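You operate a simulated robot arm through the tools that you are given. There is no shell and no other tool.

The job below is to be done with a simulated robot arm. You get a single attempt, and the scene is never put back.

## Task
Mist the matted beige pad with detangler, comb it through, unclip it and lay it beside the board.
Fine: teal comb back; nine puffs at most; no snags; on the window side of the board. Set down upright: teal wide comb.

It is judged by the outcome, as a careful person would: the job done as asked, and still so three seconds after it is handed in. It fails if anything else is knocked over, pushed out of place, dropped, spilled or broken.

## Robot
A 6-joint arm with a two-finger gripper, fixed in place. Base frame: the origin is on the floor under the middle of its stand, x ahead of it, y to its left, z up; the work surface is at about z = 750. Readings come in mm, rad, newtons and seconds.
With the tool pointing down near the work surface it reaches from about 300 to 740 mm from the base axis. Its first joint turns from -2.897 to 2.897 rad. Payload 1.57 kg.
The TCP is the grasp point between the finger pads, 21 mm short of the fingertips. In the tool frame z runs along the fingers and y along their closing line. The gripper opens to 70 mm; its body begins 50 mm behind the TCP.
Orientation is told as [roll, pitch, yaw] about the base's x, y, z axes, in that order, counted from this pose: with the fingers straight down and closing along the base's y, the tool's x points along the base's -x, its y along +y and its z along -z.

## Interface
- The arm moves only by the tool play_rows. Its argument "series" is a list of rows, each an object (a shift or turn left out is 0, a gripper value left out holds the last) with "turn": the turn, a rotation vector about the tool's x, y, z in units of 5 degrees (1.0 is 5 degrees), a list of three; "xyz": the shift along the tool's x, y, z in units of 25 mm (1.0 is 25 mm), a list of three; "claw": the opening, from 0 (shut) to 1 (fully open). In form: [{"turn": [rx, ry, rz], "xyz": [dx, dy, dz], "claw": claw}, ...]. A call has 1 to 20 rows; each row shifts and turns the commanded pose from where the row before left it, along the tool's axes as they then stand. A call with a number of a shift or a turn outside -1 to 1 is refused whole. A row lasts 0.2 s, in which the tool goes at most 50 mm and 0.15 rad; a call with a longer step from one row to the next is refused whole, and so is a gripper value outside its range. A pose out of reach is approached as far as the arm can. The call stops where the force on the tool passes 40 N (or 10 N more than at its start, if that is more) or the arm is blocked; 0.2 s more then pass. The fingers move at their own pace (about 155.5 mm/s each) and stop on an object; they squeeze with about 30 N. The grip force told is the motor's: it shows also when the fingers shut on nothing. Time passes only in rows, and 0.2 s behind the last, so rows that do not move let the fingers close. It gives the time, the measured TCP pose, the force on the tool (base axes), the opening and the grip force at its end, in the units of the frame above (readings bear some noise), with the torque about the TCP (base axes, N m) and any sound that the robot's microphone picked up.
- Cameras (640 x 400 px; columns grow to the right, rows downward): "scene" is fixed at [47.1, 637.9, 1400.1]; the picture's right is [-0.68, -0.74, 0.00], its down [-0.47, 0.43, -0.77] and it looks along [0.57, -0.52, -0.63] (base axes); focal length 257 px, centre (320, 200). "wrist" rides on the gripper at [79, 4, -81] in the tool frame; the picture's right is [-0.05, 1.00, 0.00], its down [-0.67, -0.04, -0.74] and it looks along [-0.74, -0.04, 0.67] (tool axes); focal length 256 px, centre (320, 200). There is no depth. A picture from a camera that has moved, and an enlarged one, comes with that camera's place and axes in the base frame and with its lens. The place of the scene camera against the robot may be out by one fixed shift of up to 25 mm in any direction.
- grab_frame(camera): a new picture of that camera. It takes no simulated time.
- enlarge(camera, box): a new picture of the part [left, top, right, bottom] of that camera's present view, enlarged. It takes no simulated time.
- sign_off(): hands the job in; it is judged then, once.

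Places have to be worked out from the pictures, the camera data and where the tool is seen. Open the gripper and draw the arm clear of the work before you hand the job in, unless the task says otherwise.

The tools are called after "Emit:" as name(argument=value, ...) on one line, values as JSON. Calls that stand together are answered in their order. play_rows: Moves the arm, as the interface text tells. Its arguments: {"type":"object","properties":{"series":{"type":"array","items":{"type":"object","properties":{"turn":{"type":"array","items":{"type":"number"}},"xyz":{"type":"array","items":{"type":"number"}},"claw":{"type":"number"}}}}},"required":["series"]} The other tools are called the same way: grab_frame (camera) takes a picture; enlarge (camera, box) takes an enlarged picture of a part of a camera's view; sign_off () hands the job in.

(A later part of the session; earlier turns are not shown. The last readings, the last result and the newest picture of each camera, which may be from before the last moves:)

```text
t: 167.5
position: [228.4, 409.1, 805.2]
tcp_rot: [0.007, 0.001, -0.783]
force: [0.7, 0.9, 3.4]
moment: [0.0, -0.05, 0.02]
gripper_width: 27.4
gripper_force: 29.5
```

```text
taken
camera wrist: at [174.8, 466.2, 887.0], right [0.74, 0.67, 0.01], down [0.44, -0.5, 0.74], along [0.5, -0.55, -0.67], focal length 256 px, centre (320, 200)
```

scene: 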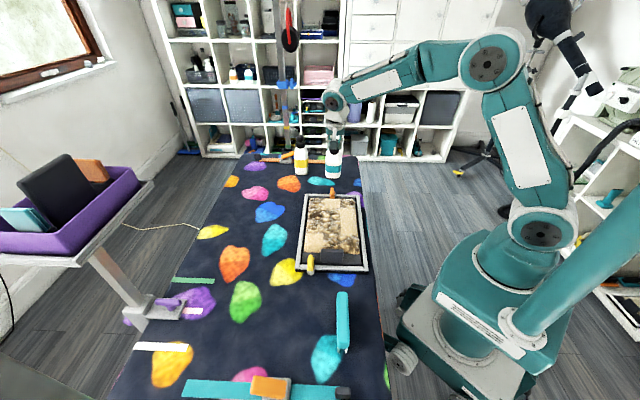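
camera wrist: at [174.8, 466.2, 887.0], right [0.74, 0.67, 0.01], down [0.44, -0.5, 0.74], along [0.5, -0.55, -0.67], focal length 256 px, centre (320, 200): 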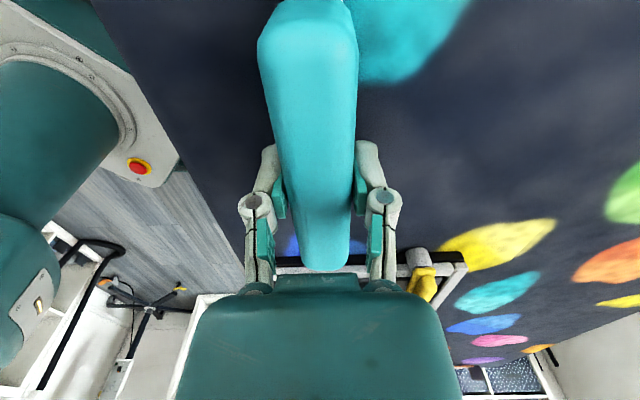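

Comb gripped (27.4 mm). Comb home recorded: TCP (228.4, 409.1, 805.2) at yaw −45°. Lifting and carrying it over the near end of the pad, then turning it crosswise.

Emit:
play_rows(series=[{"xyz": [0, 0, -0.4]}, {"xyz": [0, 0, -0.8]}, {"xyz": [0, 0, -0.9]}, {"xyz": [0, 0, -0.9]}, {"xyz": [0, 0, -0.9]}, {"xyz": [0, 0, -0.9]}, {"xyz": [-0.9, 0, 0]}, {"xyz": [-0.9, 0, 0]}, {"xyz": [-0.9, 0, 0]}, {"xyz": [-0.9, 0, 0]}, {"xyz": [-0.9, 0, 0]}, {"xyz": [-0.9, 0, 0]}, {"xyz": [-0.9, 0, 0]}, {"xyz": [-0.9, 0, 0]}, {"xyz": [-0.9, 0, 0]}, {"xyz": [-0.9, 0, 0]}, {"xyz": [-0.35, 0, 0]}, {}])

Emit:
grab_frame(camera="scene")

Emit:
grab_frame(camera="wrist")

```text
t: 171.3
position: [393.2, 242.2, 923.7]
tcp_rot: [0.005, 0.003, -0.784]
force: [-0.3, -0.3, -0.2]
moment: [0.0, 0.0, 0.0]
gripper_width: 27.1
gripper_force: 29.6
```

```text
taken
```

scene: 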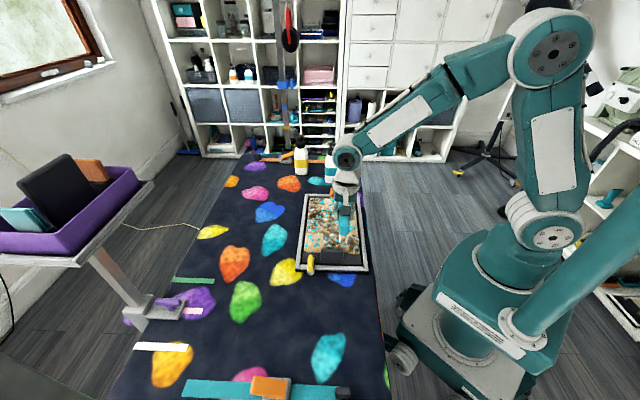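

```text
taken
camera wrist: at [340.7, 300.9, 1005.5], right [0.74, 0.67, 0.0], down [0.45, -0.5, 0.74], along [0.5, -0.55, -0.67], focal length 256 px, centre (320, 200)
```

wrist: 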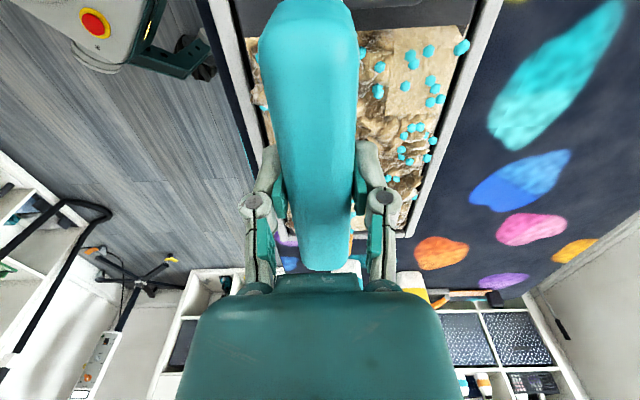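

Over the near row (u≈449, v≈107). Rotating 90° so the comb's spine lies across the pad for lengthwise strokes.

Emit:
play_rows(series=[{"turn": [0, 0, -1]}, {"turn": [0, 0, -1]}, {"turn": [0, 0, -1]}, {"turn": [0, 0, -1]}, {"turn": [0, 0, -1]}, {"turn": [0, 0, -1]}, {"turn": [0, 0, -1]}, {"turn": [0, 0, -1]}, {"turn": [0, 0, -1]}, {"turn": [0, 0, -1]}, {"turn": [0, 0, -1]}, {"turn": [0, 0, -1]}, {"turn": [0, 0, -1]}, {"turn": [0, 0, -1]}, {"turn": [0, 0, -1]}, {"turn": [0, 0, -1]}, {"turn": [0, 0, -1]}, {"turn": [0, 0, -1]}, {}])

Emit:
grab_frame(camera="wrist")

Emit:
enlarge(camera="scene", box=[280, 170, 400, 290])

```text
t: 175.3
position: [394.4, 244.2, 923.9]
tcp_rot: [0.003, -0.005, 0.789]
force: [0.4, 0.6, -0.6]
moment: [-0.01, 0.01, -0.03]
gripper_width: 21.0
gripper_force: 0.1
```

```text
taken
camera wrist: at [334.6, 189.5, 1005.8], right [-0.67, 0.74, 0.0], down [0.49, 0.44, 0.75], along [0.55, 0.5, -0.66], focal length 256 px, centre (320, 200)
```

wrist: 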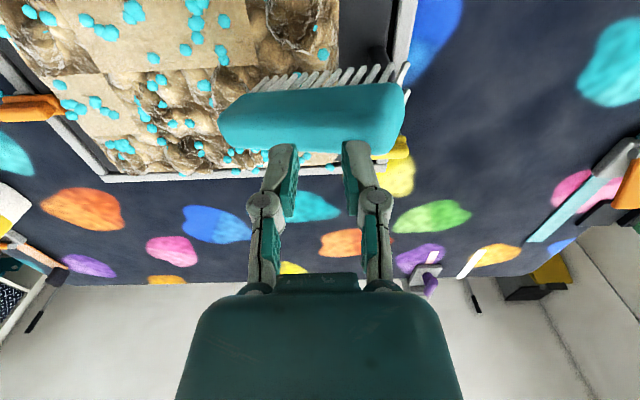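

```text
3.33 times, centred on (340, 230) of scene
camera zoom: at [47.1, 637.9, 1400.1], right [-0.68, -0.74, 0.0], down [-0.47, 0.43, -0.77], along [0.57, -0.52, -0.63], focal length 856 px, centre (253, 100)
```

zoom: 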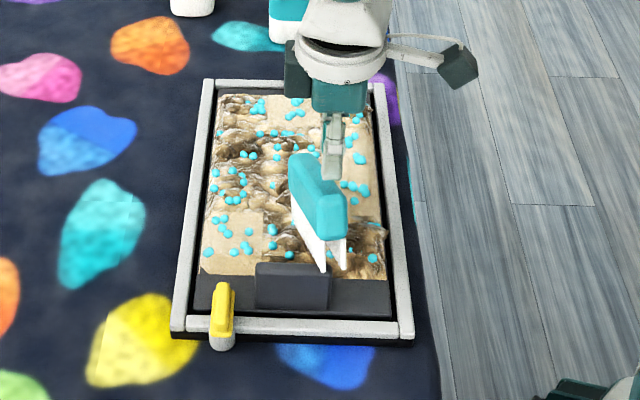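

The gripper reads 21 mm with no force: the comb slipped out of the grip during the turn and is standing on the pad's near end. Let me look closely before doing anything.

Emit:
enlarge(camera="scene", box=[310, 200, 380, 270])

Emit:
enlarge(camera="wrist", box=[200, 0, 440, 200])

```text
5.71 times, centred on (345, 235) of scene
camera zoom: at [47.1, 637.9, 1400.1], right [-0.68, -0.74, 0.0], down [-0.47, 0.43, -0.77], along [0.57, -0.52, -0.63], focal length 1467 px, centre (177, 0)
```

zoom: 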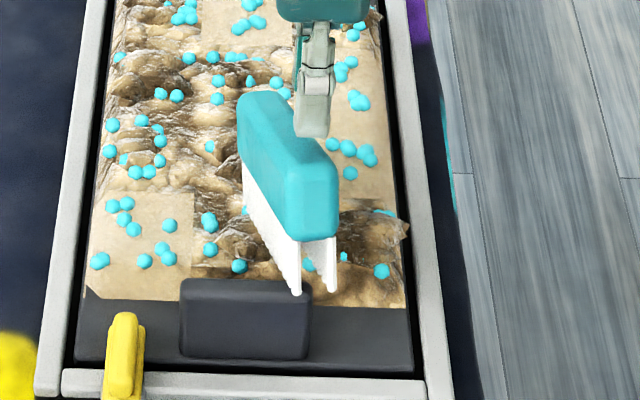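

```text
2.00 times, centred on (320, 100) of wrist
camera zoom: at [334.6, 189.5, 1005.8], right [-0.67, 0.74, 0.0], down [0.49, 0.44, 0.75], along [0.55, 0.5, -0.66], focal length 512 px, centre (320, 400)
```

zoom: 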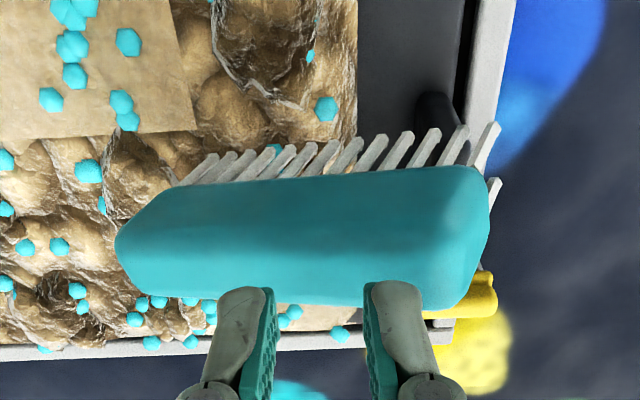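

The comb seems to be resting tilted (near end up near the grip block) or still moving. I let one short idle row pass and look again.

Emit:
play_rows(series=[{"claw": 0.3}])

Emit:
enlarge(camera="scene", box=[310, 200, 380, 270])

Emit:
enlarge(camera="wrist", box=[200, 0, 440, 200])

```text
t: 175.7
position: [393.5, 243.6, 925.3]
tcp_rot: [0.004, -0.004, 0.787]
force: [-0.6, 0.5, -0.5]
moment: [0.01, 0.02, 0.02]
gripper_width: 20.9
gripper_force: 0.0
```

```text
5.71 times, centred on (345, 235) of scene
camera zoom: at [47.1, 637.9, 1400.1], right [-0.68, -0.74, 0.0], down [-0.47, 0.43, -0.77], along [0.57, -0.52, -0.63], focal length 1467 px, centre (177, 0)
```

zoom: 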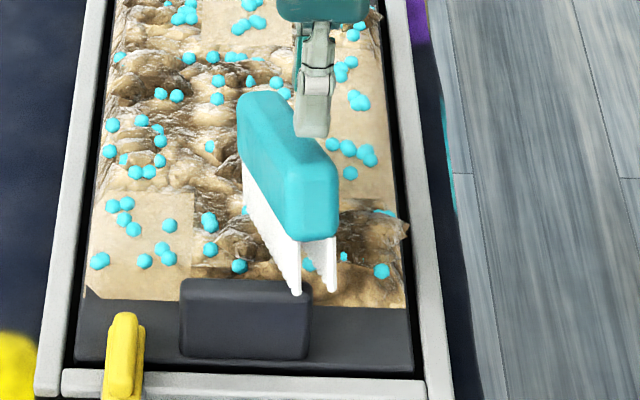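

```text
2.00 times, centred on (320, 100) of wrist
camera zoom: at [334.6, 189.6, 1005.8], right [-0.67, 0.74, 0.0], down [0.49, 0.44, 0.75], along [0.55, 0.5, -0.66], focal length 512 px, centre (320, 400)
```

zoom: 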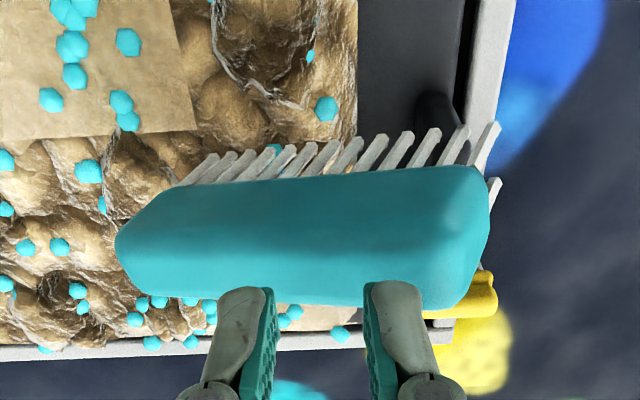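

It is at rest, leaning with its near end on the grip block. Let me zoom on its cross-section to understand why the grip slipped.

Emit:
enlarge(camera="scene", box=[330, 210, 366, 256])

Emit:
grab_frame(camera="wrist")

```text
8.70 times, centred on (348, 233) of scene
camera zoom: at [47.1, 637.9, 1400.1], right [-0.68, -0.74, 0.0], down [-0.47, 0.43, -0.77], along [0.57, -0.52, -0.63], focal length 2232 px, centre (76, -87)
```

zoom: 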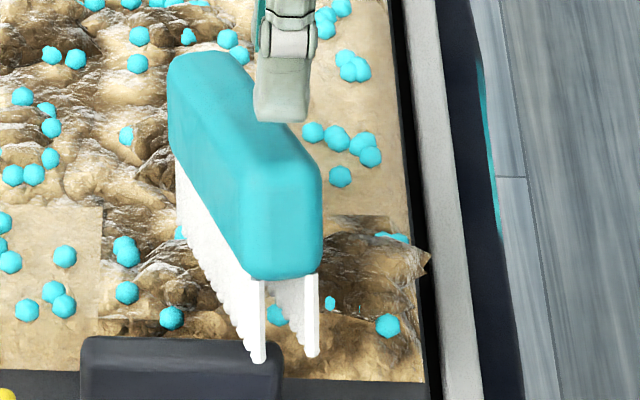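

```text
taken
camera wrist: at [334.6, 189.6, 1005.8], right [-0.67, 0.74, 0.0], down [0.49, 0.44, 0.75], along [0.55, 0.5, -0.66], focal length 256 px, centre (320, 200)
```

wrist: 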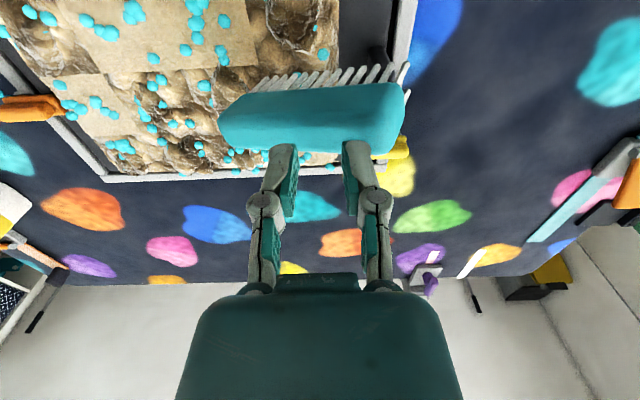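

The comb's near end rests on the grip block (tips z≈833) and its far end is in the fur (z≈781), i.e. tilted ≈26° and yawed ≈12°. I rise, turn back, and line the hand up with the comb's own attitude to regrip it safely.

Emit:
play_rows(series=[{"xyz": [0, 0, -0.8], "claw": 1.0}, {"xyz": [0, 0, -0.8]}, {"xyz": [0, 0, -0.8]}, {"turn": [0, 0, 1]}, {"turn": [0, 0, 1]}, {"turn": [0, 0, 1]}, {"turn": [0, 0, 1]}, {"turn": [0, 0, 1]}, {"turn": [0, 0, 1]}, {"turn": [0, 0, 1]}, {"turn": [0, 0, 1]}, {"turn": [0, 0, 1]}, {"turn": [0, 0, 1]}, {"turn": [0, 0, 1]}, {"turn": [0, 0, 1]}, {"turn": [0, 0, 1]}, {"turn": [0, 0, 1]}, {"turn": [0, 0, 1]}, {"turn": [0, 0, 0.6]}])

Emit:
grab_frame(camera="wrist")

Emit:
enlarge(camera="scene", box=[310, 200, 380, 270])

```text
t: 179.7
position: [393.5, 243.8, 985.0]
tcp_rot: [0.004, 0.002, -0.575]
force: [0.1, 0.2, -0.3]
moment: [0.02, 0.01, 0.0]
gripper_width: 69.9
gripper_force: 0.1
```

```text
taken
camera wrist: at [328.8, 289.1, 1066.3], right [0.59, 0.81, 0.0], down [0.54, -0.4, 0.74], along [0.6, -0.44, -0.67], focal length 256 px, centre (320, 200)
```

wrist: 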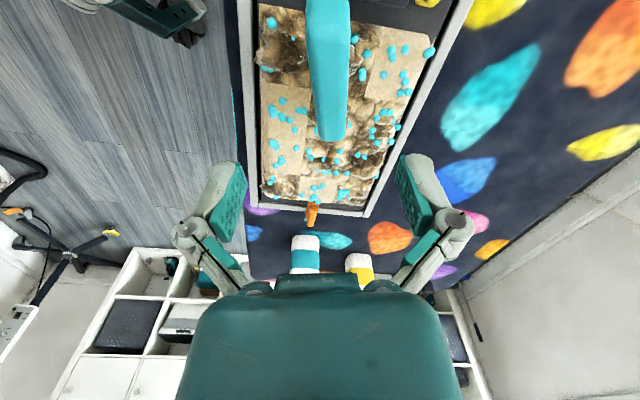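

```text
5.71 times, centred on (345, 235) of scene
camera zoom: at [47.1, 637.9, 1400.1], right [-0.68, -0.74, 0.0], down [-0.47, 0.43, -0.77], along [0.57, -0.52, -0.63], focal length 1467 px, centre (177, 0)
```

zoom: 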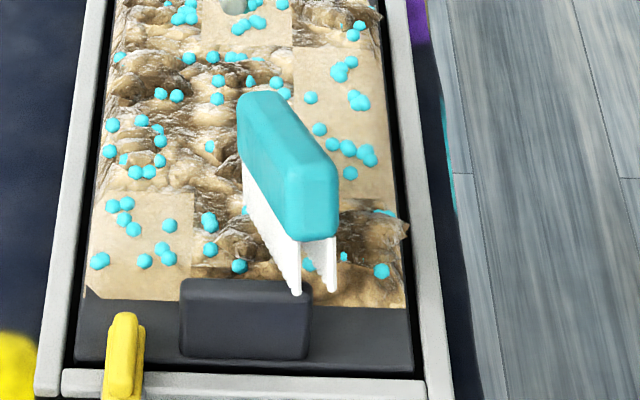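

The view is now aligned with the comb (lateral offset ≈7 mm, no yaw error). Moving to a pre-grasp point above it and pitching the hand 26° to match its tilt.

Emit:
play_rows(series=[{"xyz": [-0.68, 0.09, 0.5]}, {"xyz": [-0.68, 0.09, 0.5]}, {"xyz": [-0.67, 0.09, 0.5]}, {"xyz": [0, 0, 0.7]}, {"turn": [0, 1, 0]}, {"turn": [0, 1, 0]}, {"turn": [0, 1, 0]}, {"turn": [0, 1, 0]}, {"turn": [0, 1, 0]}, {"turn": [0, 0.28, 0]}, {}])

Emit:
grab_frame(camera="wrist")

Emit:
enlarge(camera="scene", box=[290, 170, 400, 280])

```text
t: 182.1
position: [440.2, 222.1, 929.7]
tcp_rot: [0.006, 0.461, -0.57]
force: [-0.4, 0.8, -0.1]
moment: [0.01, -0.01, 0.0]
gripper_width: 70.0
gripper_force: 0.0
```

```text
taken
camera wrist: at [413.0, 242.8, 1038.5], right [0.58, 0.81, -0.02], down [0.76, -0.54, 0.37], along [0.29, -0.23, -0.93], focal length 256 px, centre (320, 200)
```

wrist: 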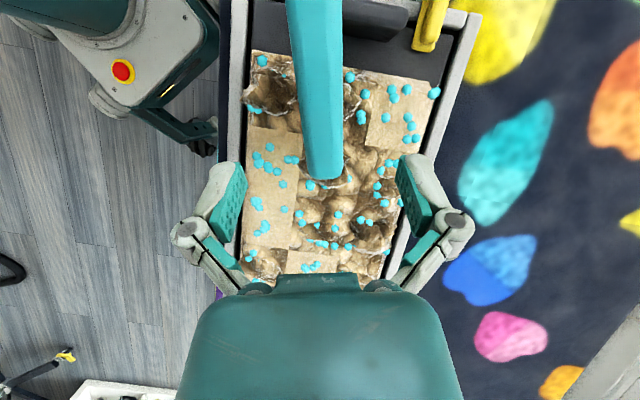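

```text
3.64 times, centred on (345, 225) of scene
camera zoom: at [47.1, 637.9, 1400.1], right [-0.68, -0.74, 0.0], down [-0.47, 0.43, -0.77], along [0.57, -0.52, -0.63], focal length 934 px, centre (229, 109)
```

zoom: 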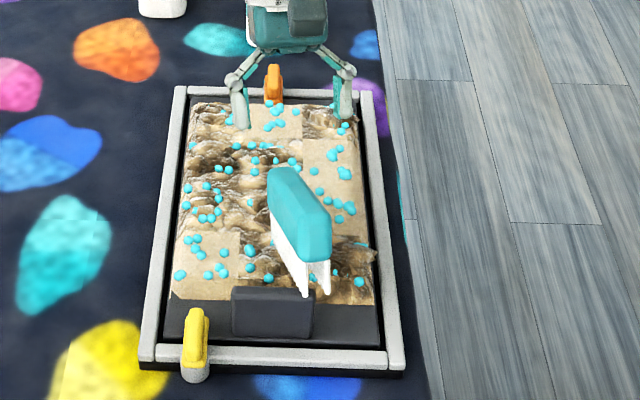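

Alignment matches the earlier good grasp view. Approaching along the tool axis in two stages.

Emit:
play_rows(series=[{"xyz": [0, 0, 0.75]}, {"xyz": [0, 0, 0.75]}, {"xyz": [0, 0, 0.7]}, {}])

Emit:
grab_frame(camera="wrist")

Emit:
enlarge(camera="scene", box=[300, 190, 390, 270])

```text
t: 183.1
position: [421.2, 234.5, 880.6]
tcp_rot: [0.005, 0.461, -0.57]
force: [-1.0, 0.4, -0.3]
moment: [0.01, 0.03, -0.05]
gripper_width: 69.8
gripper_force: 0.1
```

```text
taken
camera wrist: at [392.3, 255.9, 988.8], right [0.58, 0.81, -0.02], down [0.76, -0.54, 0.37], along [0.29, -0.23, -0.93], focal length 256 px, centre (320, 200)
```

wrist: 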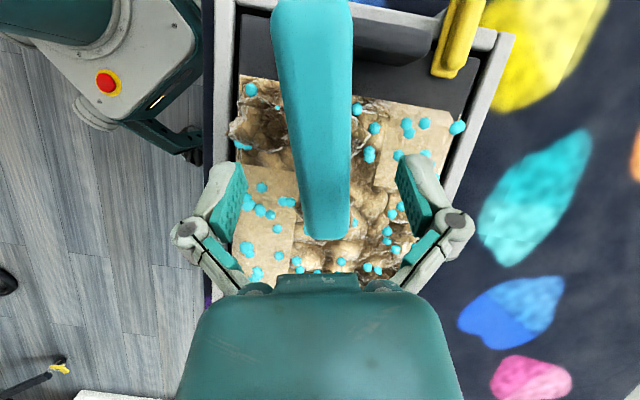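

```text
5.00 times, centred on (345, 230) of scene
camera zoom: at [47.1, 637.9, 1400.1], right [-0.68, -0.74, 0.0], down [-0.47, 0.43, -0.77], along [0.57, -0.52, -0.63], focal length 1284 px, centre (195, 50)
```

zoom: 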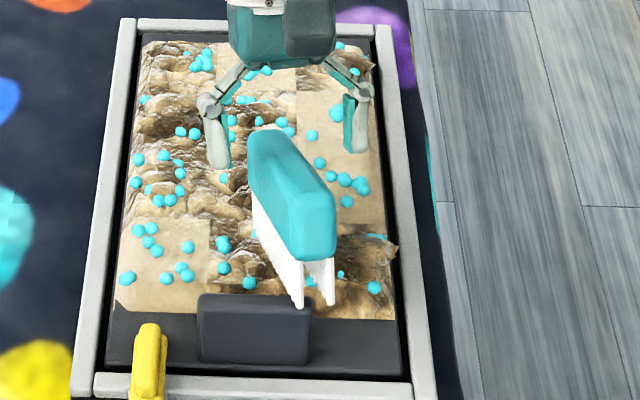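

Good centring. Final 28 mm along the tool axis (slightly deeper than before for a fuller grip) and close fully.

Emit:
play_rows(series=[{"xyz": [0, 0.02, 0.4]}, {"xyz": [0, 0, 0.4]}, {"xyz": [0, 0, 0.33]}, {}])

Emit:
play_rows(series=[{"claw": 0.7}, {"claw": 0.5}, {"claw": 0.2}, {}, {}])

Emit:
grab_frame(camera="wrist")

```text
t: 184.1
position: [410.2, 243.1, 856.1]
tcp_rot: [0.005, 0.462, -0.573]
force: [-0.8, -0.6, -0.8]
moment: [0.01, -0.01, -0.03]
gripper_width: 70.1
gripper_force: 0.1
```

```text
t: 185.3
position: [410.2, 244.1, 855.5]
tcp_rot: [0.004, 0.462, -0.572]
force: [0.7, -0.4, 3.1]
moment: [0.1, 0.09, -0.04]
gripper_width: 27.0
gripper_force: 29.9
```

```text
taken
camera wrist: at [382.7, 263.9, 964.2], right [0.58, 0.81, -0.02], down [0.76, -0.54, 0.37], along [0.29, -0.23, -0.93], focal length 256 px, centre (320, 200)
```

wrist: 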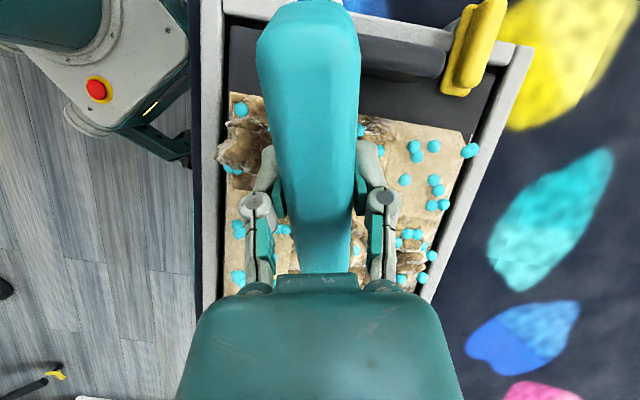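

Width 27.0 mm (vs 27.4 earlier) suggests a tapered spine and that I'm gripping too high, which explains the slip. I open slightly, go 8 mm deeper, and re-close.

Emit:
play_rows(series=[{"claw": 0.55}, {}, {"xyz": [0, 0, 0.16]}, {"xyz": [0, 0, 0.16]}, {}])

Emit:
play_rows(series=[{"claw": 0.3}, {"claw": 0.2}, {}, {}])

Emit:
enlarge(camera="scene", box=[310, 200, 380, 270])

```text
t: 186.5
position: [407.6, 245.0, 849.0]
tcp_rot: [0.005, 0.459, -0.571]
force: [0.5, -0.2, 0.4]
moment: [0.01, 0.01, -0.03]
gripper_width: 38.4
gripper_force: 0.1
```

```text
t: 187.5
position: [406.8, 246.2, 848.5]
tcp_rot: [0.006, 0.461, -0.572]
force: [1.1, -1.0, 3.4]
moment: [0.08, 0.02, -0.01]
gripper_width: 26.7
gripper_force: 29.5
```

```text
5.71 times, centred on (345, 235) of scene
camera zoom: at [47.1, 637.9, 1400.1], right [-0.68, -0.74, 0.0], down [-0.47, 0.43, -0.77], along [0.57, -0.52, -0.63], focal length 1467 px, centre (177, 0)
```

zoom: 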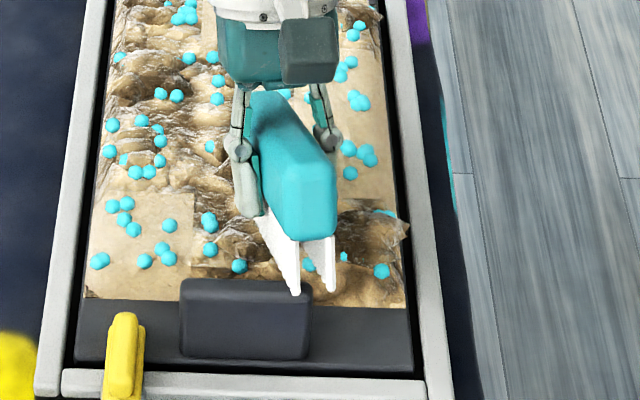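

Regripped deeper at 30 N. I lift just 20 mm and verify the hold before levelling, staying low over the pad.

Emit:
play_rows(series=[{"xyz": [0.09, 0, -0.18]}, {"xyz": [0.09, 0, -0.18]}, {"xyz": [0.09, 0, -0.18]}, {"xyz": [0.09, 0, -0.18]}, {}])

Emit:
enlarge(camera="scene", box=[310, 190, 380, 270])

Emit:
grab_frame(camera="wrist")

```text
t: 188.7
position: [406.1, 245.6, 868.7]
tcp_rot: [0.004, 0.46, -0.573]
force: [0.8, -0.3, -0.8]
moment: [0.0, 0.01, -0.01]
gripper_width: 26.7
gripper_force: 30.3
```

```text
5.00 times, centred on (345, 230) of scene
camera zoom: at [47.1, 637.9, 1400.1], right [-0.68, -0.74, 0.0], down [-0.47, 0.43, -0.77], along [0.57, -0.52, -0.63], focal length 1284 px, centre (195, 50)
```

zoom: 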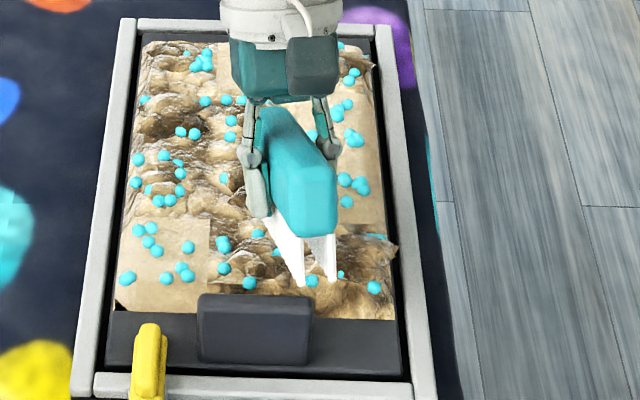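

```text
taken
camera wrist: at [379.5, 266.0, 976.9], right [0.58, 0.81, -0.02], down [0.76, -0.54, 0.37], along [0.29, -0.23, -0.93], focal length 256 px, centre (320, 200)
```

wrist: 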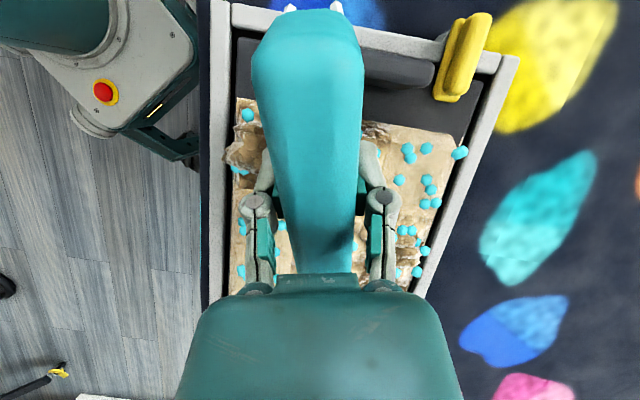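

Held at 26.7 mm with 30 N. The comb looks a bit more tilted than the hand; let me zoom in to judge the residual tilt.

Emit:
enlarge(camera="wrist", box=[220, 0, 400, 140])

Emit:
enlarge(camera="scene", box=[320, 195, 366, 250])

```text
2.86 times, centred on (310, 70) of wrist
camera zoom: at [379.5, 266.0, 976.9], right [0.58, 0.81, -0.02], down [0.76, -0.54, 0.37], along [0.29, -0.23, -0.93], focal length 731 px, centre (349, 571)
```

zoom: 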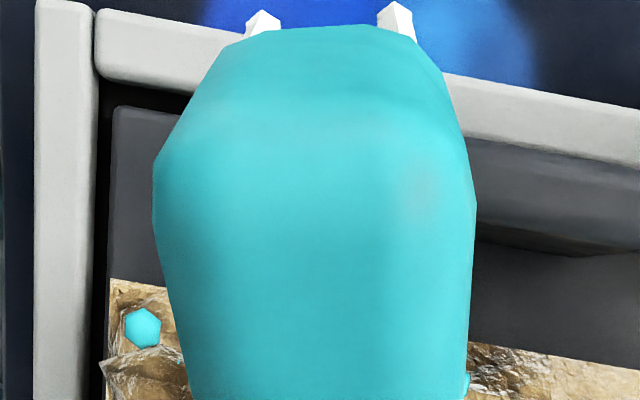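

```text
7.27 times, centred on (343, 222) of scene
camera zoom: at [47.1, 637.9, 1400.1], right [-0.68, -0.74, 0.0], down [-0.47, 0.43, -0.77], along [0.57, -0.52, -0.63], focal length 1867 px, centre (153, 36)
```

zoom: 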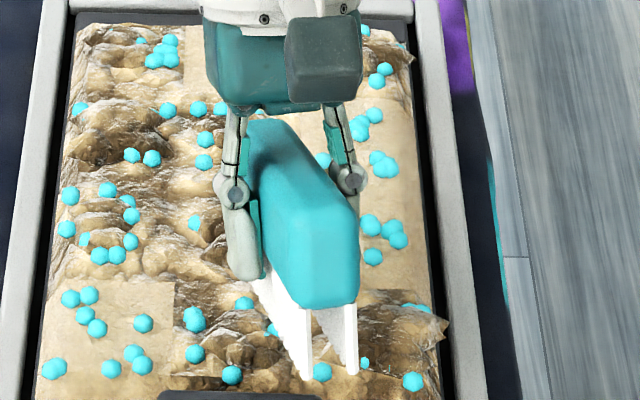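

The comb's long axis is about 7–10° steeper than the hand. I move it clear of the grip block (60 mm toward the far side, 20 mm up), then level it slowly.

Emit:
play_rows(series=[{"xyz": [-0.45, 0, -0.45]}, {"xyz": [-0.45, 0, -0.45]}, {"xyz": [-0.45, 0, -0.45]}, {"xyz": [-0.45, 0, -0.45]}, {}])

Emit:
play_rows(series=[{"turn": [0, -0.5, 0]}, {"turn": [0, -0.5, 0]}, {"turn": [0, -0.5, 0]}, {"turn": [0, -0.5, 0]}, {"turn": [0, -0.5, 0]}, {"turn": [0, -0.5, 0]}, {"turn": [0, -0.5, 0]}, {"turn": [0, -0.5, 0]}, {}])

Emit:
grab_frame(camera="wrist")

Emit:
enlarge(camera="scene", box=[310, 180, 380, 260])

```text
t: 189.9
position: [458.0, 211.6, 887.6]
tcp_rot: [0.006, 0.46, -0.572]
force: [0.1, -0.4, -0.7]
moment: [0.02, -0.01, 0.02]
gripper_width: 26.8
gripper_force: 30.4
```

```text
t: 191.9
position: [457.2, 211.3, 887.9]
tcp_rot: [0.006, 0.111, -0.572]
force: [0.0, 0.4, -0.6]
moment: [-0.03, 0.02, 0.02]
gripper_width: 26.8
gripper_force: 29.9
```

```text
taken
camera wrist: at [400.2, 252.2, 978.5], right [0.59, 0.81, 0.0], down [0.6, -0.44, 0.67], along [0.54, -0.39, -0.75], focal length 256 px, centre (320, 200)
```

wrist: 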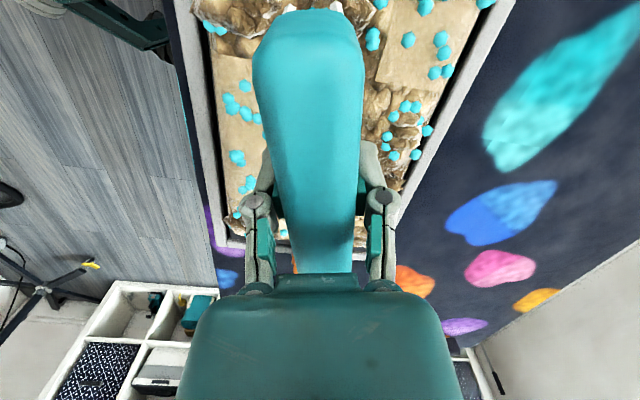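

```text
5.00 times, centred on (345, 220) of scene
camera zoom: at [47.1, 637.9, 1400.1], right [-0.68, -0.74, 0.0], down [-0.47, 0.43, -0.77], along [0.57, -0.52, -0.63], focal length 1284 px, centre (195, 100)
```

zoom: 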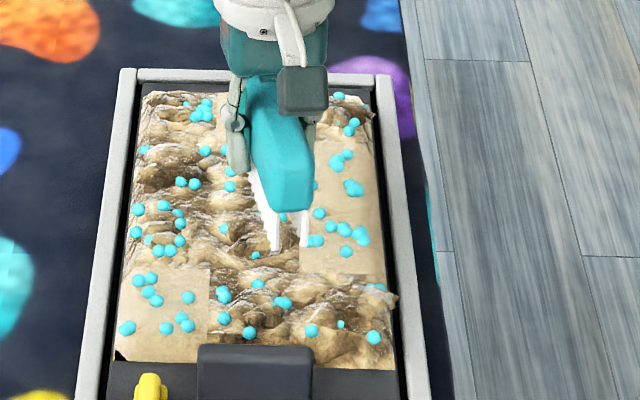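

By the perspective widths, the comb is aligned with the hand to ~3° and gripped ~10 mm deeper than before. Levelling the remaining ~9° and yawing 12° back to the board axis, slowly, checking the hold.

Emit:
play_rows(series=[{"turn": [0, -0.45, 0]}, {"turn": [0, -0.45, 0]}, {"turn": [0, -0.45, 0]}, {"turn": [0, -0.45, 0]}, {"turn": [0, 0, 0.4]}, {"turn": [0, 0, 0.4]}, {"turn": [0, 0, 0.4]}, {"turn": [0, 0, 0.4]}, {"turn": [0, 0, 0.4]}, {"turn": [0, 0, 0.4]}, {}])

Emit:
grab_frame(camera="wrist")

Emit:
enlarge(camera="scene", box=[310, 180, 380, 260])

```text
t: 194.3
position: [456.7, 211.6, 889.5]
tcp_rot: [0.014, -0.044, -0.783]
force: [-0.8, -0.3, -1.3]
moment: [-0.01, 0.01, -0.02]
gripper_width: 26.5
gripper_force: 29.7
```

```text
taken
camera wrist: at [399.9, 271.7, 967.0], right [0.74, 0.67, 0.02], down [0.42, -0.48, 0.77], along [0.53, -0.57, -0.63], focal length 256 px, centre (320, 200)
```

wrist: 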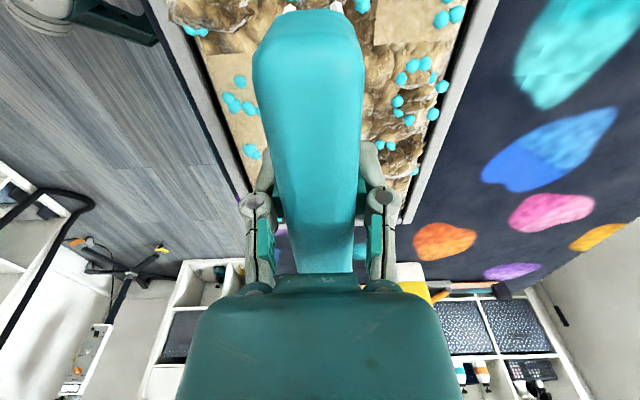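

```text
5.00 times, centred on (345, 220) of scene
camera zoom: at [47.1, 637.9, 1400.1], right [-0.68, -0.74, 0.0], down [-0.47, 0.43, -0.77], along [0.57, -0.52, -0.63], focal length 1284 px, centre (195, 100)
```

zoom: 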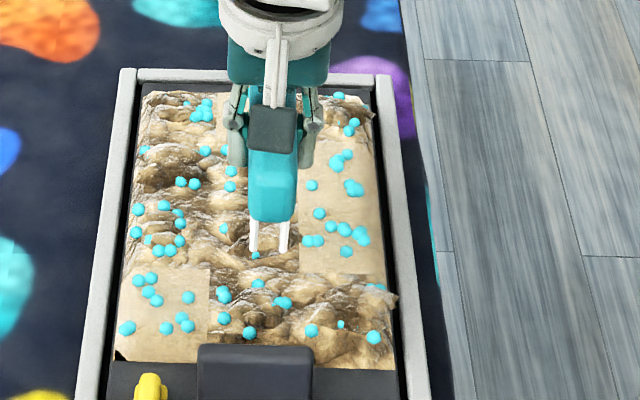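

Comb level and aligned, hold steady. I'll comb with sideways strokes (robot side → window side), two bands along the pad; moving to the first band's start (u≈405, v≈161).

Emit:
play_rows(series=[{"xyz": [0.25, -0.7, 0]}, {"xyz": [0.24, -0.7, 0]}, {"xyz": [0, -0.7, 0]}, {"xyz": [0, -0.6, 0]}, {"xyz": [0, 0, 0.5]}, {"xyz": [0, 0, 0.5]}, {"xyz": [0, 0, 0.4]}, {}])

Emit:
enlarge(camera="scene", box=[310, 180, 380, 270])

Emit:
grab_frame(camera="wrist")

```text
t: 196.1
position: [402.4, 172.0, 851.1]
tcp_rot: [0.014, -0.044, -0.785]
force: [0.3, 0.1, -1.5]
moment: [-0.01, 0.01, -0.03]
gripper_width: 26.7
gripper_force: 29.9
```

```text
4.44 times, centred on (345, 225) of scene
camera zoom: at [47.1, 637.9, 1400.1], right [-0.68, -0.74, 0.0], down [-0.47, 0.43, -0.77], along [0.57, -0.52, -0.63], focal length 1141 px, centre (209, 89)
```

zoom: 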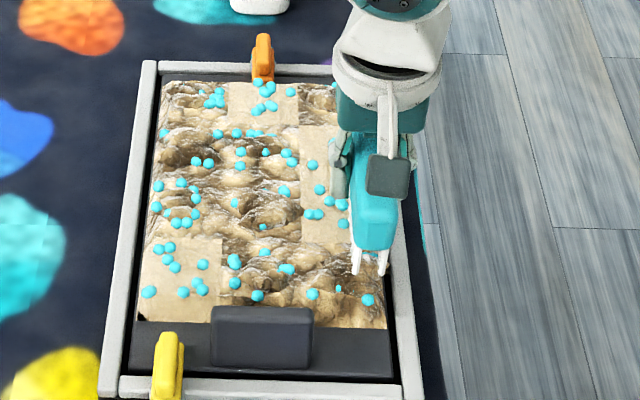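

```text
taken
camera wrist: at [345.9, 231.6, 929.7], right [0.74, 0.67, 0.02], down [0.42, -0.48, 0.77], along [0.53, -0.57, -0.63], focal length 256 px, centre (320, 200)
```

wrist: 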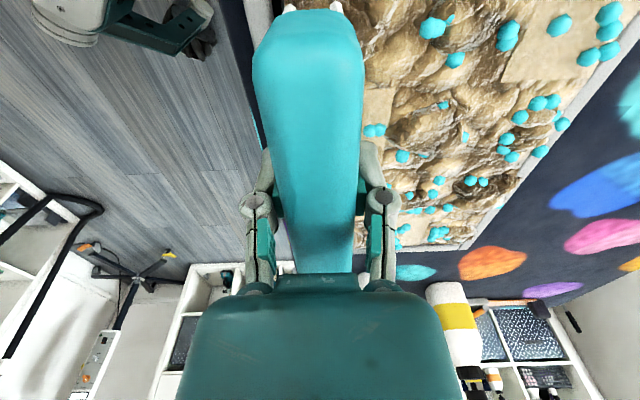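

At the start edge with tips ≈807. First a shallow pass: lower 10 mm (tips ≈797) and stroke slowly toward the window side.

Emit:
play_rows(series=[{"xyz": [0, 0, 0.2]}, {"xyz": [0, 0, 0.2]}, {}])

Emit:
play_rows(series=[{"xyz": [0, 0.2, 0]}, {"xyz": [0, 0.2, 0]}, {"xyz": [0, 0.2, 0]}, {"xyz": [0, 0.2, 0]}, {"xyz": [0, 0.2, 0]}, {"xyz": [0, 0.2, 0]}, {}])

Emit:
enlarge(camera="scene", box=[310, 180, 380, 270])

```text
t: 196.9
position: [404.0, 172.0, 841.1]
tcp_rot: [0.014, -0.042, -0.784]
force: [0.1, 1.5, -1.0]
moment: [0.04, 0.02, -0.01]
gripper_width: 26.7
gripper_force: 30.1
```

```text
t: 198.5
position: [425.6, 193.8, 841.1]
tcp_rot: [0.014, -0.045, -0.784]
force: [-0.4, 0.7, -0.3]
moment: [-0.01, 0.03, -0.01]
gripper_width: 26.6
gripper_force: 29.9
```

```text
4.44 times, centred on (345, 225) of scene
camera zoom: at [47.1, 637.9, 1400.1], right [-0.68, -0.74, 0.0], down [-0.47, 0.43, -0.77], along [0.57, -0.52, -0.63], focal length 1141 px, centre (209, 89)
```

zoom: 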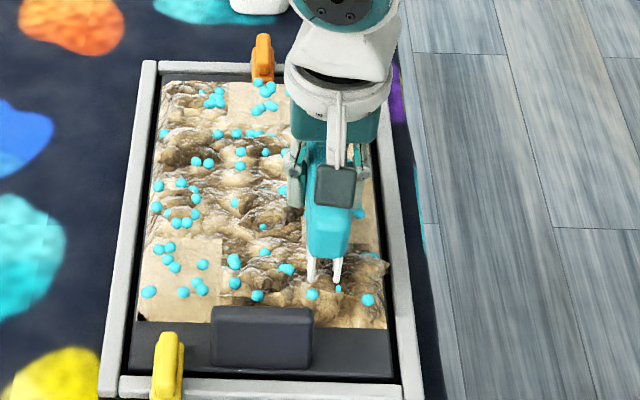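

No resistance at this height, so the teeth were above the mat. Returning to the start edge (raised) and going 10 mm deeper.

Emit:
play_rows(series=[{"xyz": [0, 0, -0.4]}, {"xyz": [0, -0.6, 0]}, {"xyz": [0, -0.6, 0]}, {"xyz": [0, 0, 0.4]}, {"xyz": [0, 0, 0.2]}, {"xyz": [0, 0, 0.2]}, {}])

Emit:
play_rows(series=[{"xyz": [0, 0.2, 0]}, {"xyz": [0, 0.2, 0]}, {"xyz": [0, 0.2, 0]}, {"xyz": [0, 0.2, 0]}, {"xyz": [0, 0.2, 0]}, {"xyz": [0, 0.2, 0]}, {}])

Emit:
enlarge(camera="scene", box=[310, 180, 380, 270])

```text
t: 200.1
position: [402.7, 172.6, 832.1]
tcp_rot: [0.015, -0.043, -0.784]
force: [1.4, -1.9, 13.9]
moment: [0.39, 0.59, 0.06]
gripper_width: 26.5
gripper_force: 29.3
```

```text
t: 201.7
position: [424.9, 193.6, 830.3]
tcp_rot: [0.014, -0.044, -0.784]
force: [0.2, -1.6, 0.8]
moment: [0.06, 0.17, 0.02]
gripper_width: 26.7
gripper_force: 29.5
```

```text
4.44 times, centred on (345, 225) of scene
camera zoom: at [47.1, 637.9, 1400.1], right [-0.68, -0.74, 0.0], down [-0.47, 0.43, -0.77], along [0.57, -0.52, -0.63], focal length 1141 px, centre (209, 89)
```

zoom: 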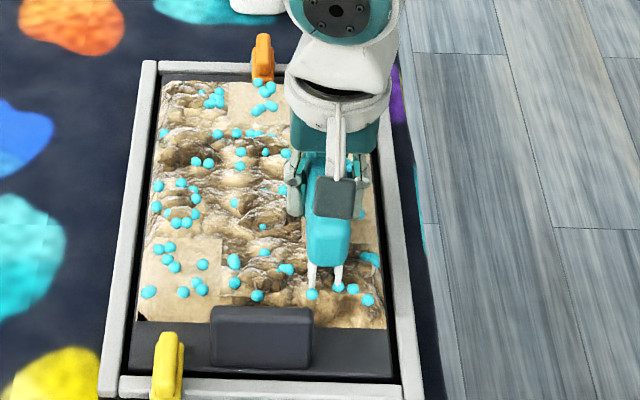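

The teeth engaged at the start and dragging is light now. Zooming in to see whether the near robot-side cell is changing.

Emit:
enlarge(camera="scene", box=[330, 225, 376, 265])

Emit:
grab_frame(camera="wrist")

```text
10.00 times, centred on (353, 245) of scene
camera zoom: at [47.1, 637.9, 1400.1], right [-0.68, -0.74, 0.0], down [-0.47, 0.43, -0.77], along [0.57, -0.52, -0.63], focal length 2567 px, centre (-10, -250)
```

zoom: 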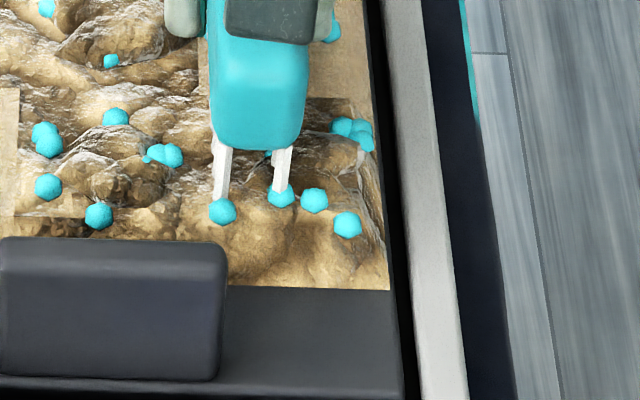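

```text
taken
camera wrist: at [367.7, 252.3, 910.1], right [0.74, 0.67, 0.02], down [0.42, -0.48, 0.77], along [0.53, -0.57, -0.63], focal length 256 px, centre (320, 200)
```

wrist: 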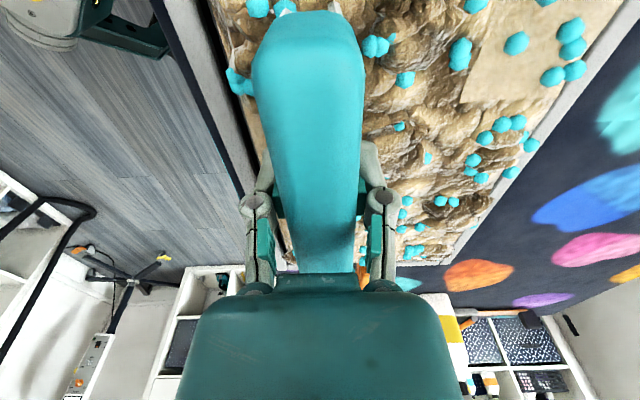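

The tuft in that cell is visibly flatter. Continuing the stroke across the middle and window-side columns.

Emit:
play_rows(series=[{"xyz": [0, 0.2, 0]}, {"xyz": [0, 0.2, 0]}, {"xyz": [0, 0.2, 0]}, {"xyz": [0, 0.2, 0]}, {"xyz": [0, 0.2, 0]}, {"xyz": [0, 0.2, 0]}, {"xyz": [0, 0.2, 0]}, {"xyz": [0, 0.2, 0]}, {}])

Emit:
play_rows(series=[{"xyz": [0, 0.2, 0]}, {"xyz": [0, 0.2, 0]}, {"xyz": [0, 0.2, 0]}, {"xyz": [0, 0.2, 0]}, {"xyz": [0, 0.2, 0]}, {"xyz": [0, 0.2, 0]}, {"xyz": [0, 0.2, 0]}, {"xyz": [0, 0.2, 0]}, {}])

Emit:
enlarge(camera="scene", box=[300, 190, 376, 265])

```text
t: 203.7
position: [452.2, 220.1, 832.3]
tcp_rot: [0.014, -0.044, -0.783]
force: [-0.8, -0.5, -0.4]
moment: [0.02, -0.03, -0.02]
gripper_width: 26.5
gripper_force: 29.9
```

```text
t: 205.7
position: [480.3, 250.3, 832.5]
tcp_rot: [0.015, -0.044, -0.785]
force: [0.5, 0.1, -1.0]
moment: [-0.01, 0.02, 0.02]
gripper_width: 26.9
gripper_force: 30.2
```

```text
5.33 times, centred on (338, 228) of scene
camera zoom: at [47.1, 637.9, 1400.1], right [-0.68, -0.74, 0.0], down [-0.47, 0.43, -0.77], along [0.57, -0.52, -0.63], focal length 1369 px, centre (224, 53)
```

zoom: 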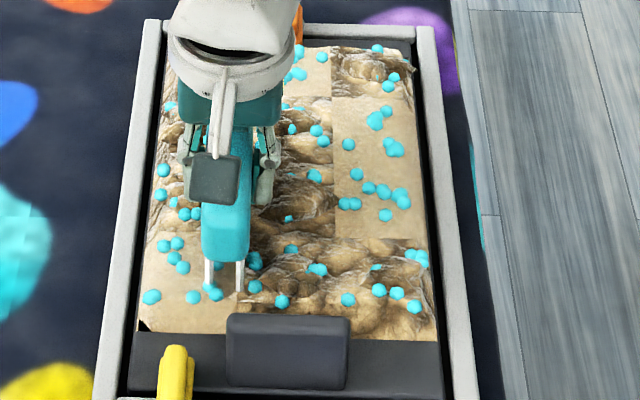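

Continuing to the window-side edge, then I'll repeat deeper.

Emit:
play_rows(series=[{"xyz": [0, 0.2, 0]}, {"xyz": [0, 0.2, 0]}, {"xyz": [0, 0.2, 0]}, {"xyz": [0, 0.2, 0]}, {"xyz": [0, 0.2, 0]}, {"xyz": [0, 0.2, 0]}, {"xyz": [0, 0.2, 0]}, {}])

Emit:
enlarge(camera="scene", box=[300, 190, 376, 265])

```text
t: 207.5
position: [504.2, 273.7, 835.5]
tcp_rot: [0.015, -0.042, -0.784]
force: [0.8, 0.3, -0.4]
moment: [0.0, 0.02, 0.0]
gripper_width: 26.9
gripper_force: 30.1
```

```text
5.33 times, centred on (338, 228) of scene
camera zoom: at [47.1, 637.9, 1400.1], right [-0.68, -0.74, 0.0], down [-0.47, 0.43, -0.77], along [0.57, -0.52, -0.63], focal length 1369 px, centre (224, 53)
```

zoom: 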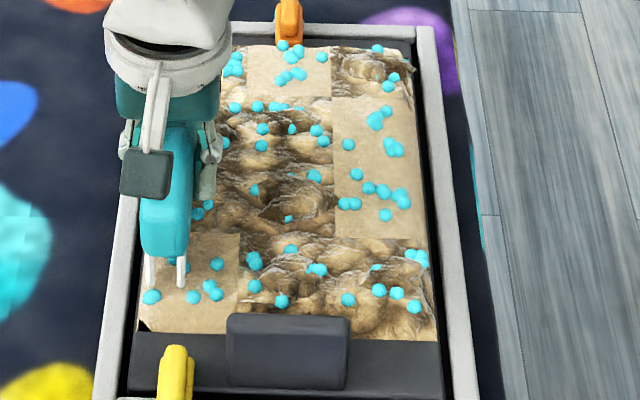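

Raising, correcting the slight roll, and returning to the robot-side edge for a second, deeper pass; lowering in small steps to feel for contact.

Emit:
play_rows(series=[{"xyz": [0, 0, -0.6]}, {"turn": [0.17, 0, 0]}, {"xyz": [0, -0.95, 0]}, {"xyz": [0, -0.95, 0]}, {"xyz": [0, -0.95, 0]}, {"xyz": [0, -0.95, 0]}, {"xyz": [0, -0.95, 0]}, {"xyz": [0, -0.95, 0]}, {}])

Emit:
grab_frame(camera="wrist")

Emit:
enlarge(camera="scene", box=[300, 190, 376, 265])

```text
t: 209.5
position: [403.7, 174.1, 850.1]
tcp_rot: [0.0, -0.043, -0.784]
force: [0.6, 0.2, -1.2]
moment: [0.03, 0.02, -0.01]
gripper_width: 26.9
gripper_force: 30.2
```

```text
taken
camera wrist: at [348.4, 234.3, 928.1], right [0.74, 0.67, 0.0], down [0.42, -0.47, 0.77], along [0.52, -0.57, -0.63], focal length 256 px, centre (320, 200)
```

wrist: 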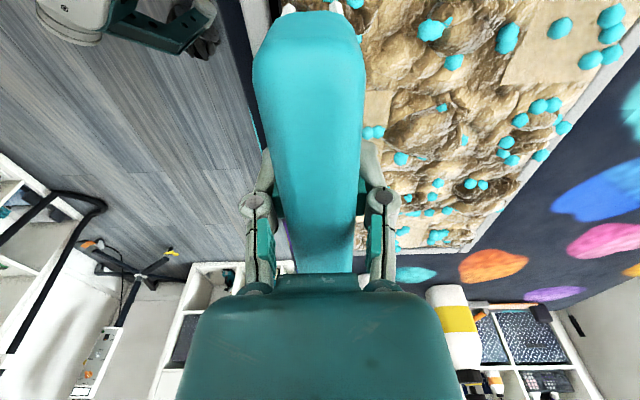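

```text
5.33 times, centred on (338, 228) of scene
camera zoom: at [47.1, 637.9, 1400.1], right [-0.68, -0.74, 0.0], down [-0.47, 0.43, -0.77], along [0.57, -0.52, -0.63], focal length 1369 px, centre (224, 53)
```

zoom: 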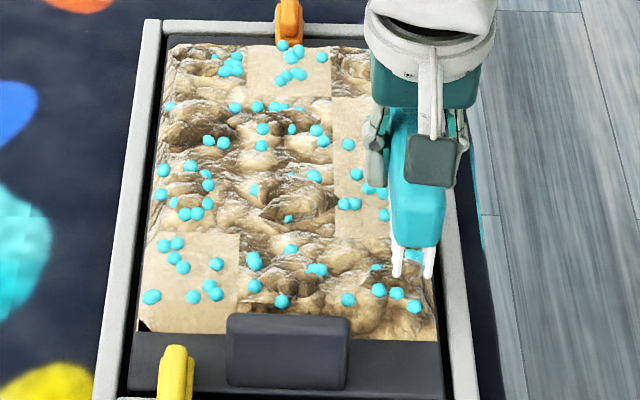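

Only the first cell was engaged (the hand had drifted up a few mm along the stroke; now corrected). Lowering stepwise at the start edge to feel the contact force.

Emit:
play_rows(series=[{"xyz": [0, 0, 0.35]}, {"xyz": [0, 0, 0.25]}, {"xyz": [0, 0, 0.12]}, {}])

Emit:
play_rows(series=[{"xyz": [0, 0, 0.08]}, {}])

Emit:
play_rows(series=[{"xyz": [0, 0, 0.08]}, {}])

```text
t: 210.5
position: [405.9, 174.8, 831.1]
tcp_rot: [0.0, -0.044, -0.784]
force: [-2.2, 0.3, 9.6]
moment: [0.46, 0.49, 0.1]
gripper_width: 26.8
gripper_force: 30.1
```

```text
t: 211.1
position: [404.8, 172.6, 829.0]
tcp_rot: [0.003, -0.044, -0.783]
force: [4.3, -3.7, 14.7]
moment: [0.44, 0.43, 0.05]
gripper_width: 26.8
gripper_force: 30.1
```

```text
t: 211.7
position: [404.9, 173.3, 828.7]
tcp_rot: [-0.001, -0.045, -0.783]
force: [5.1, -3.0, 14.1]
moment: [0.49, 0.44, -0.1]
gripper_width: 26.7
gripper_force: 30.2
```

The teeth press into the matted near cell with ~14 N. Stroking slowly from here and watching the pull.

Emit:
play_rows(series=[{"xyz": [0, 0.15, 0]}, {"xyz": [0, 0.15, 0]}, {"xyz": [0, 0.15, 0]}])

Emit:
play_rows(series=[{"xyz": [0, 0.15, 0]}, {"xyz": [0, 0.15, 0]}, {"xyz": [0, 0.15, 0]}])

Emit:
play_rows(series=[{"xyz": [0, 0.15, 0]}, {"xyz": [0, 0.15, 0]}, {"xyz": [0, 0.15, 0]}])

Emit:
enlarge(camera="scene", box=[320, 215, 376, 265])

```text
t: 212.5
position: [411.9, 181.7, 828.7]
tcp_rot: [-0.002, -0.043, -0.784]
force: [-0.5, -1.1, 1.8]
moment: [0.1, 0.17, 0.07]
gripper_width: 26.4
gripper_force: 29.7
```

```text
t: 213.3
position: [421.4, 189.1, 827.8]
tcp_rot: [-0.001, -0.044, -0.784]
force: [0.7, -0.5, -0.4]
moment: [0.0, 0.0, -0.01]
gripper_width: 26.6
gripper_force: 29.7
```

```text
t: 214.1
position: [428.7, 197.5, 827.2]
tcp_rot: [0.002, -0.045, -0.784]
force: [-0.2, -0.6, -1.5]
moment: [-0.01, 0.01, 0.0]
gripper_width: 26.6
gripper_force: 30.5
```

```text
8.00 times, centred on (348, 240) of scene
camera zoom: at [47.1, 637.9, 1400.1], right [-0.68, -0.74, 0.0], down [-0.47, 0.43, -0.77], along [0.57, -0.52, -0.63], focal length 2054 px, centre (96, -120)
```

zoom: 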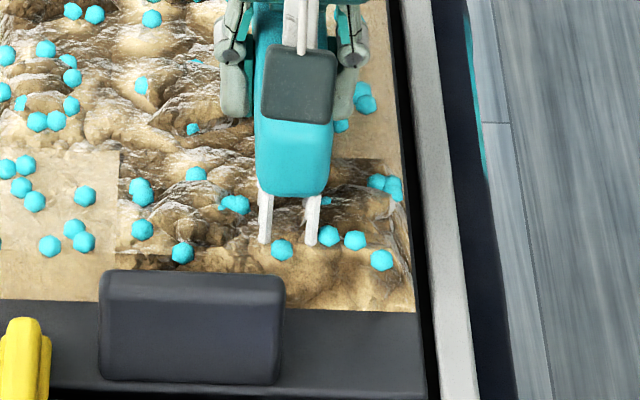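

Force vanished after ~10 mm, so the teeth mostly ride above the fur. To calibrate tip height I'll touch down lightly on the already-smooth robot-side column (rows 2–3).

Emit:
play_rows(series=[{"xyz": [0, 0, -0.8]}, {"xyz": [-0.76, -0.26, 0]}, {"xyz": [-0.76, -0.26, 0]}, {"xyz": [-0.76, -0.26, 0]}, {"xyz": [0, 0, 0.4]}, {"xyz": [0, 0, 0.4]}, {}])

Emit:
play_rows(series=[{"xyz": [0, 0, 0.1]}, {}])

Emit:
play_rows(series=[{"xyz": [0, 0, 0.1]}, {}])

Emit:
play_rows(series=[{"xyz": [0, 0, 0.1]}, {}])

```text
t: 215.7
position: [455.7, 143.5, 831.7]
tcp_rot: [0.001, -0.044, -0.784]
force: [0.2, 0.1, -0.5]
moment: [-0.01, -0.05, -0.01]
gripper_width: 26.6
gripper_force: 30.8
```

```text
t: 216.3
position: [455.1, 144.0, 827.1]
tcp_rot: [0.001, -0.043, -0.785]
force: [-0.4, 0.4, -0.4]
moment: [0.03, 0.01, 0.03]
gripper_width: 26.7
gripper_force: 30.3
```

```text
t: 216.9
position: [455.4, 142.8, 825.4]
tcp_rot: [0.004, -0.047, -0.785]
force: [-3.7, -2.4, 24.7]
moment: [-0.05, 0.08, 0.01]
gripper_width: 26.6
gripper_force: 30.4
```

```text
t: 217.5
position: [456.6, 142.5, 822.9]
tcp_rot: [0.003, -0.044, -0.784]
force: [-2.0, -1.1, 25.2]
moment: [-0.08, 0.01, 0.04]
gripper_width: 26.5
gripper_force: 30.2
```

The smooth surface is solid, reached at TCP z≈826 with the contact balanced (comb is level); the comb slid ~2.5 mm up in the fingers at 25 N. I raise 1.5 mm so tips just skim the base level, and stroke rows 2–3 toward the window side.

Emit:
play_rows(series=[{"xyz": [0, 0, -0.06]}, {}])

Emit:
play_rows(series=[{"xyz": [0, 0.2, 0]}, {"xyz": [0, 0.2, 0]}, {"xyz": [0, 0.2, 0]}, {"xyz": [0, 0.2, 0]}, {"xyz": [0, 0.2, 0]}, {"xyz": [0, 0.2, 0]}, {"xyz": [0, 0.2, 0]}, {"xyz": [0, 0.2, 0]}])

Emit:
enlarge(camera="scene", box=[300, 190, 376, 265])

```text
t: 218.1
position: [455.1, 144.0, 823.3]
tcp_rot: [-0.001, -0.041, -0.784]
force: [1.6, -1.1, 5.2]
moment: [-0.19, -0.31, 0.08]
gripper_width: 26.3
gripper_force: 29.9
```

```text
t: 219.9
position: [483.6, 171.1, 824.2]
tcp_rot: [-0.002, -0.045, -0.782]
force: [0.5, -0.7, -0.5]
moment: [0.03, 0.04, 0.05]
gripper_width: 26.3
gripper_force: 30.0
```

```text
5.33 times, centred on (338, 228) of scene
camera zoom: at [47.1, 637.9, 1400.1], right [-0.68, -0.74, 0.0], down [-0.47, 0.43, -0.77], along [0.57, -0.52, -0.63], focal length 1369 px, centre (224, 53)
```

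zoom: 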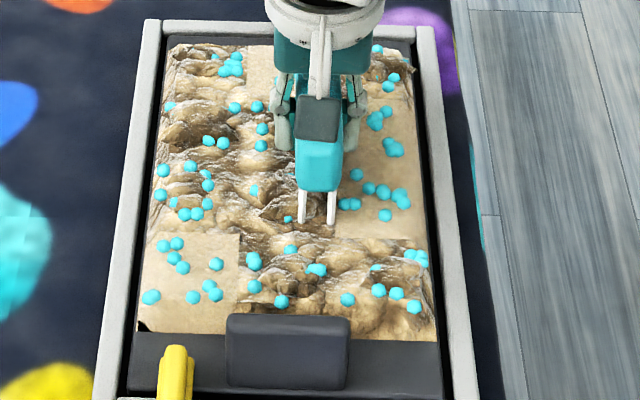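

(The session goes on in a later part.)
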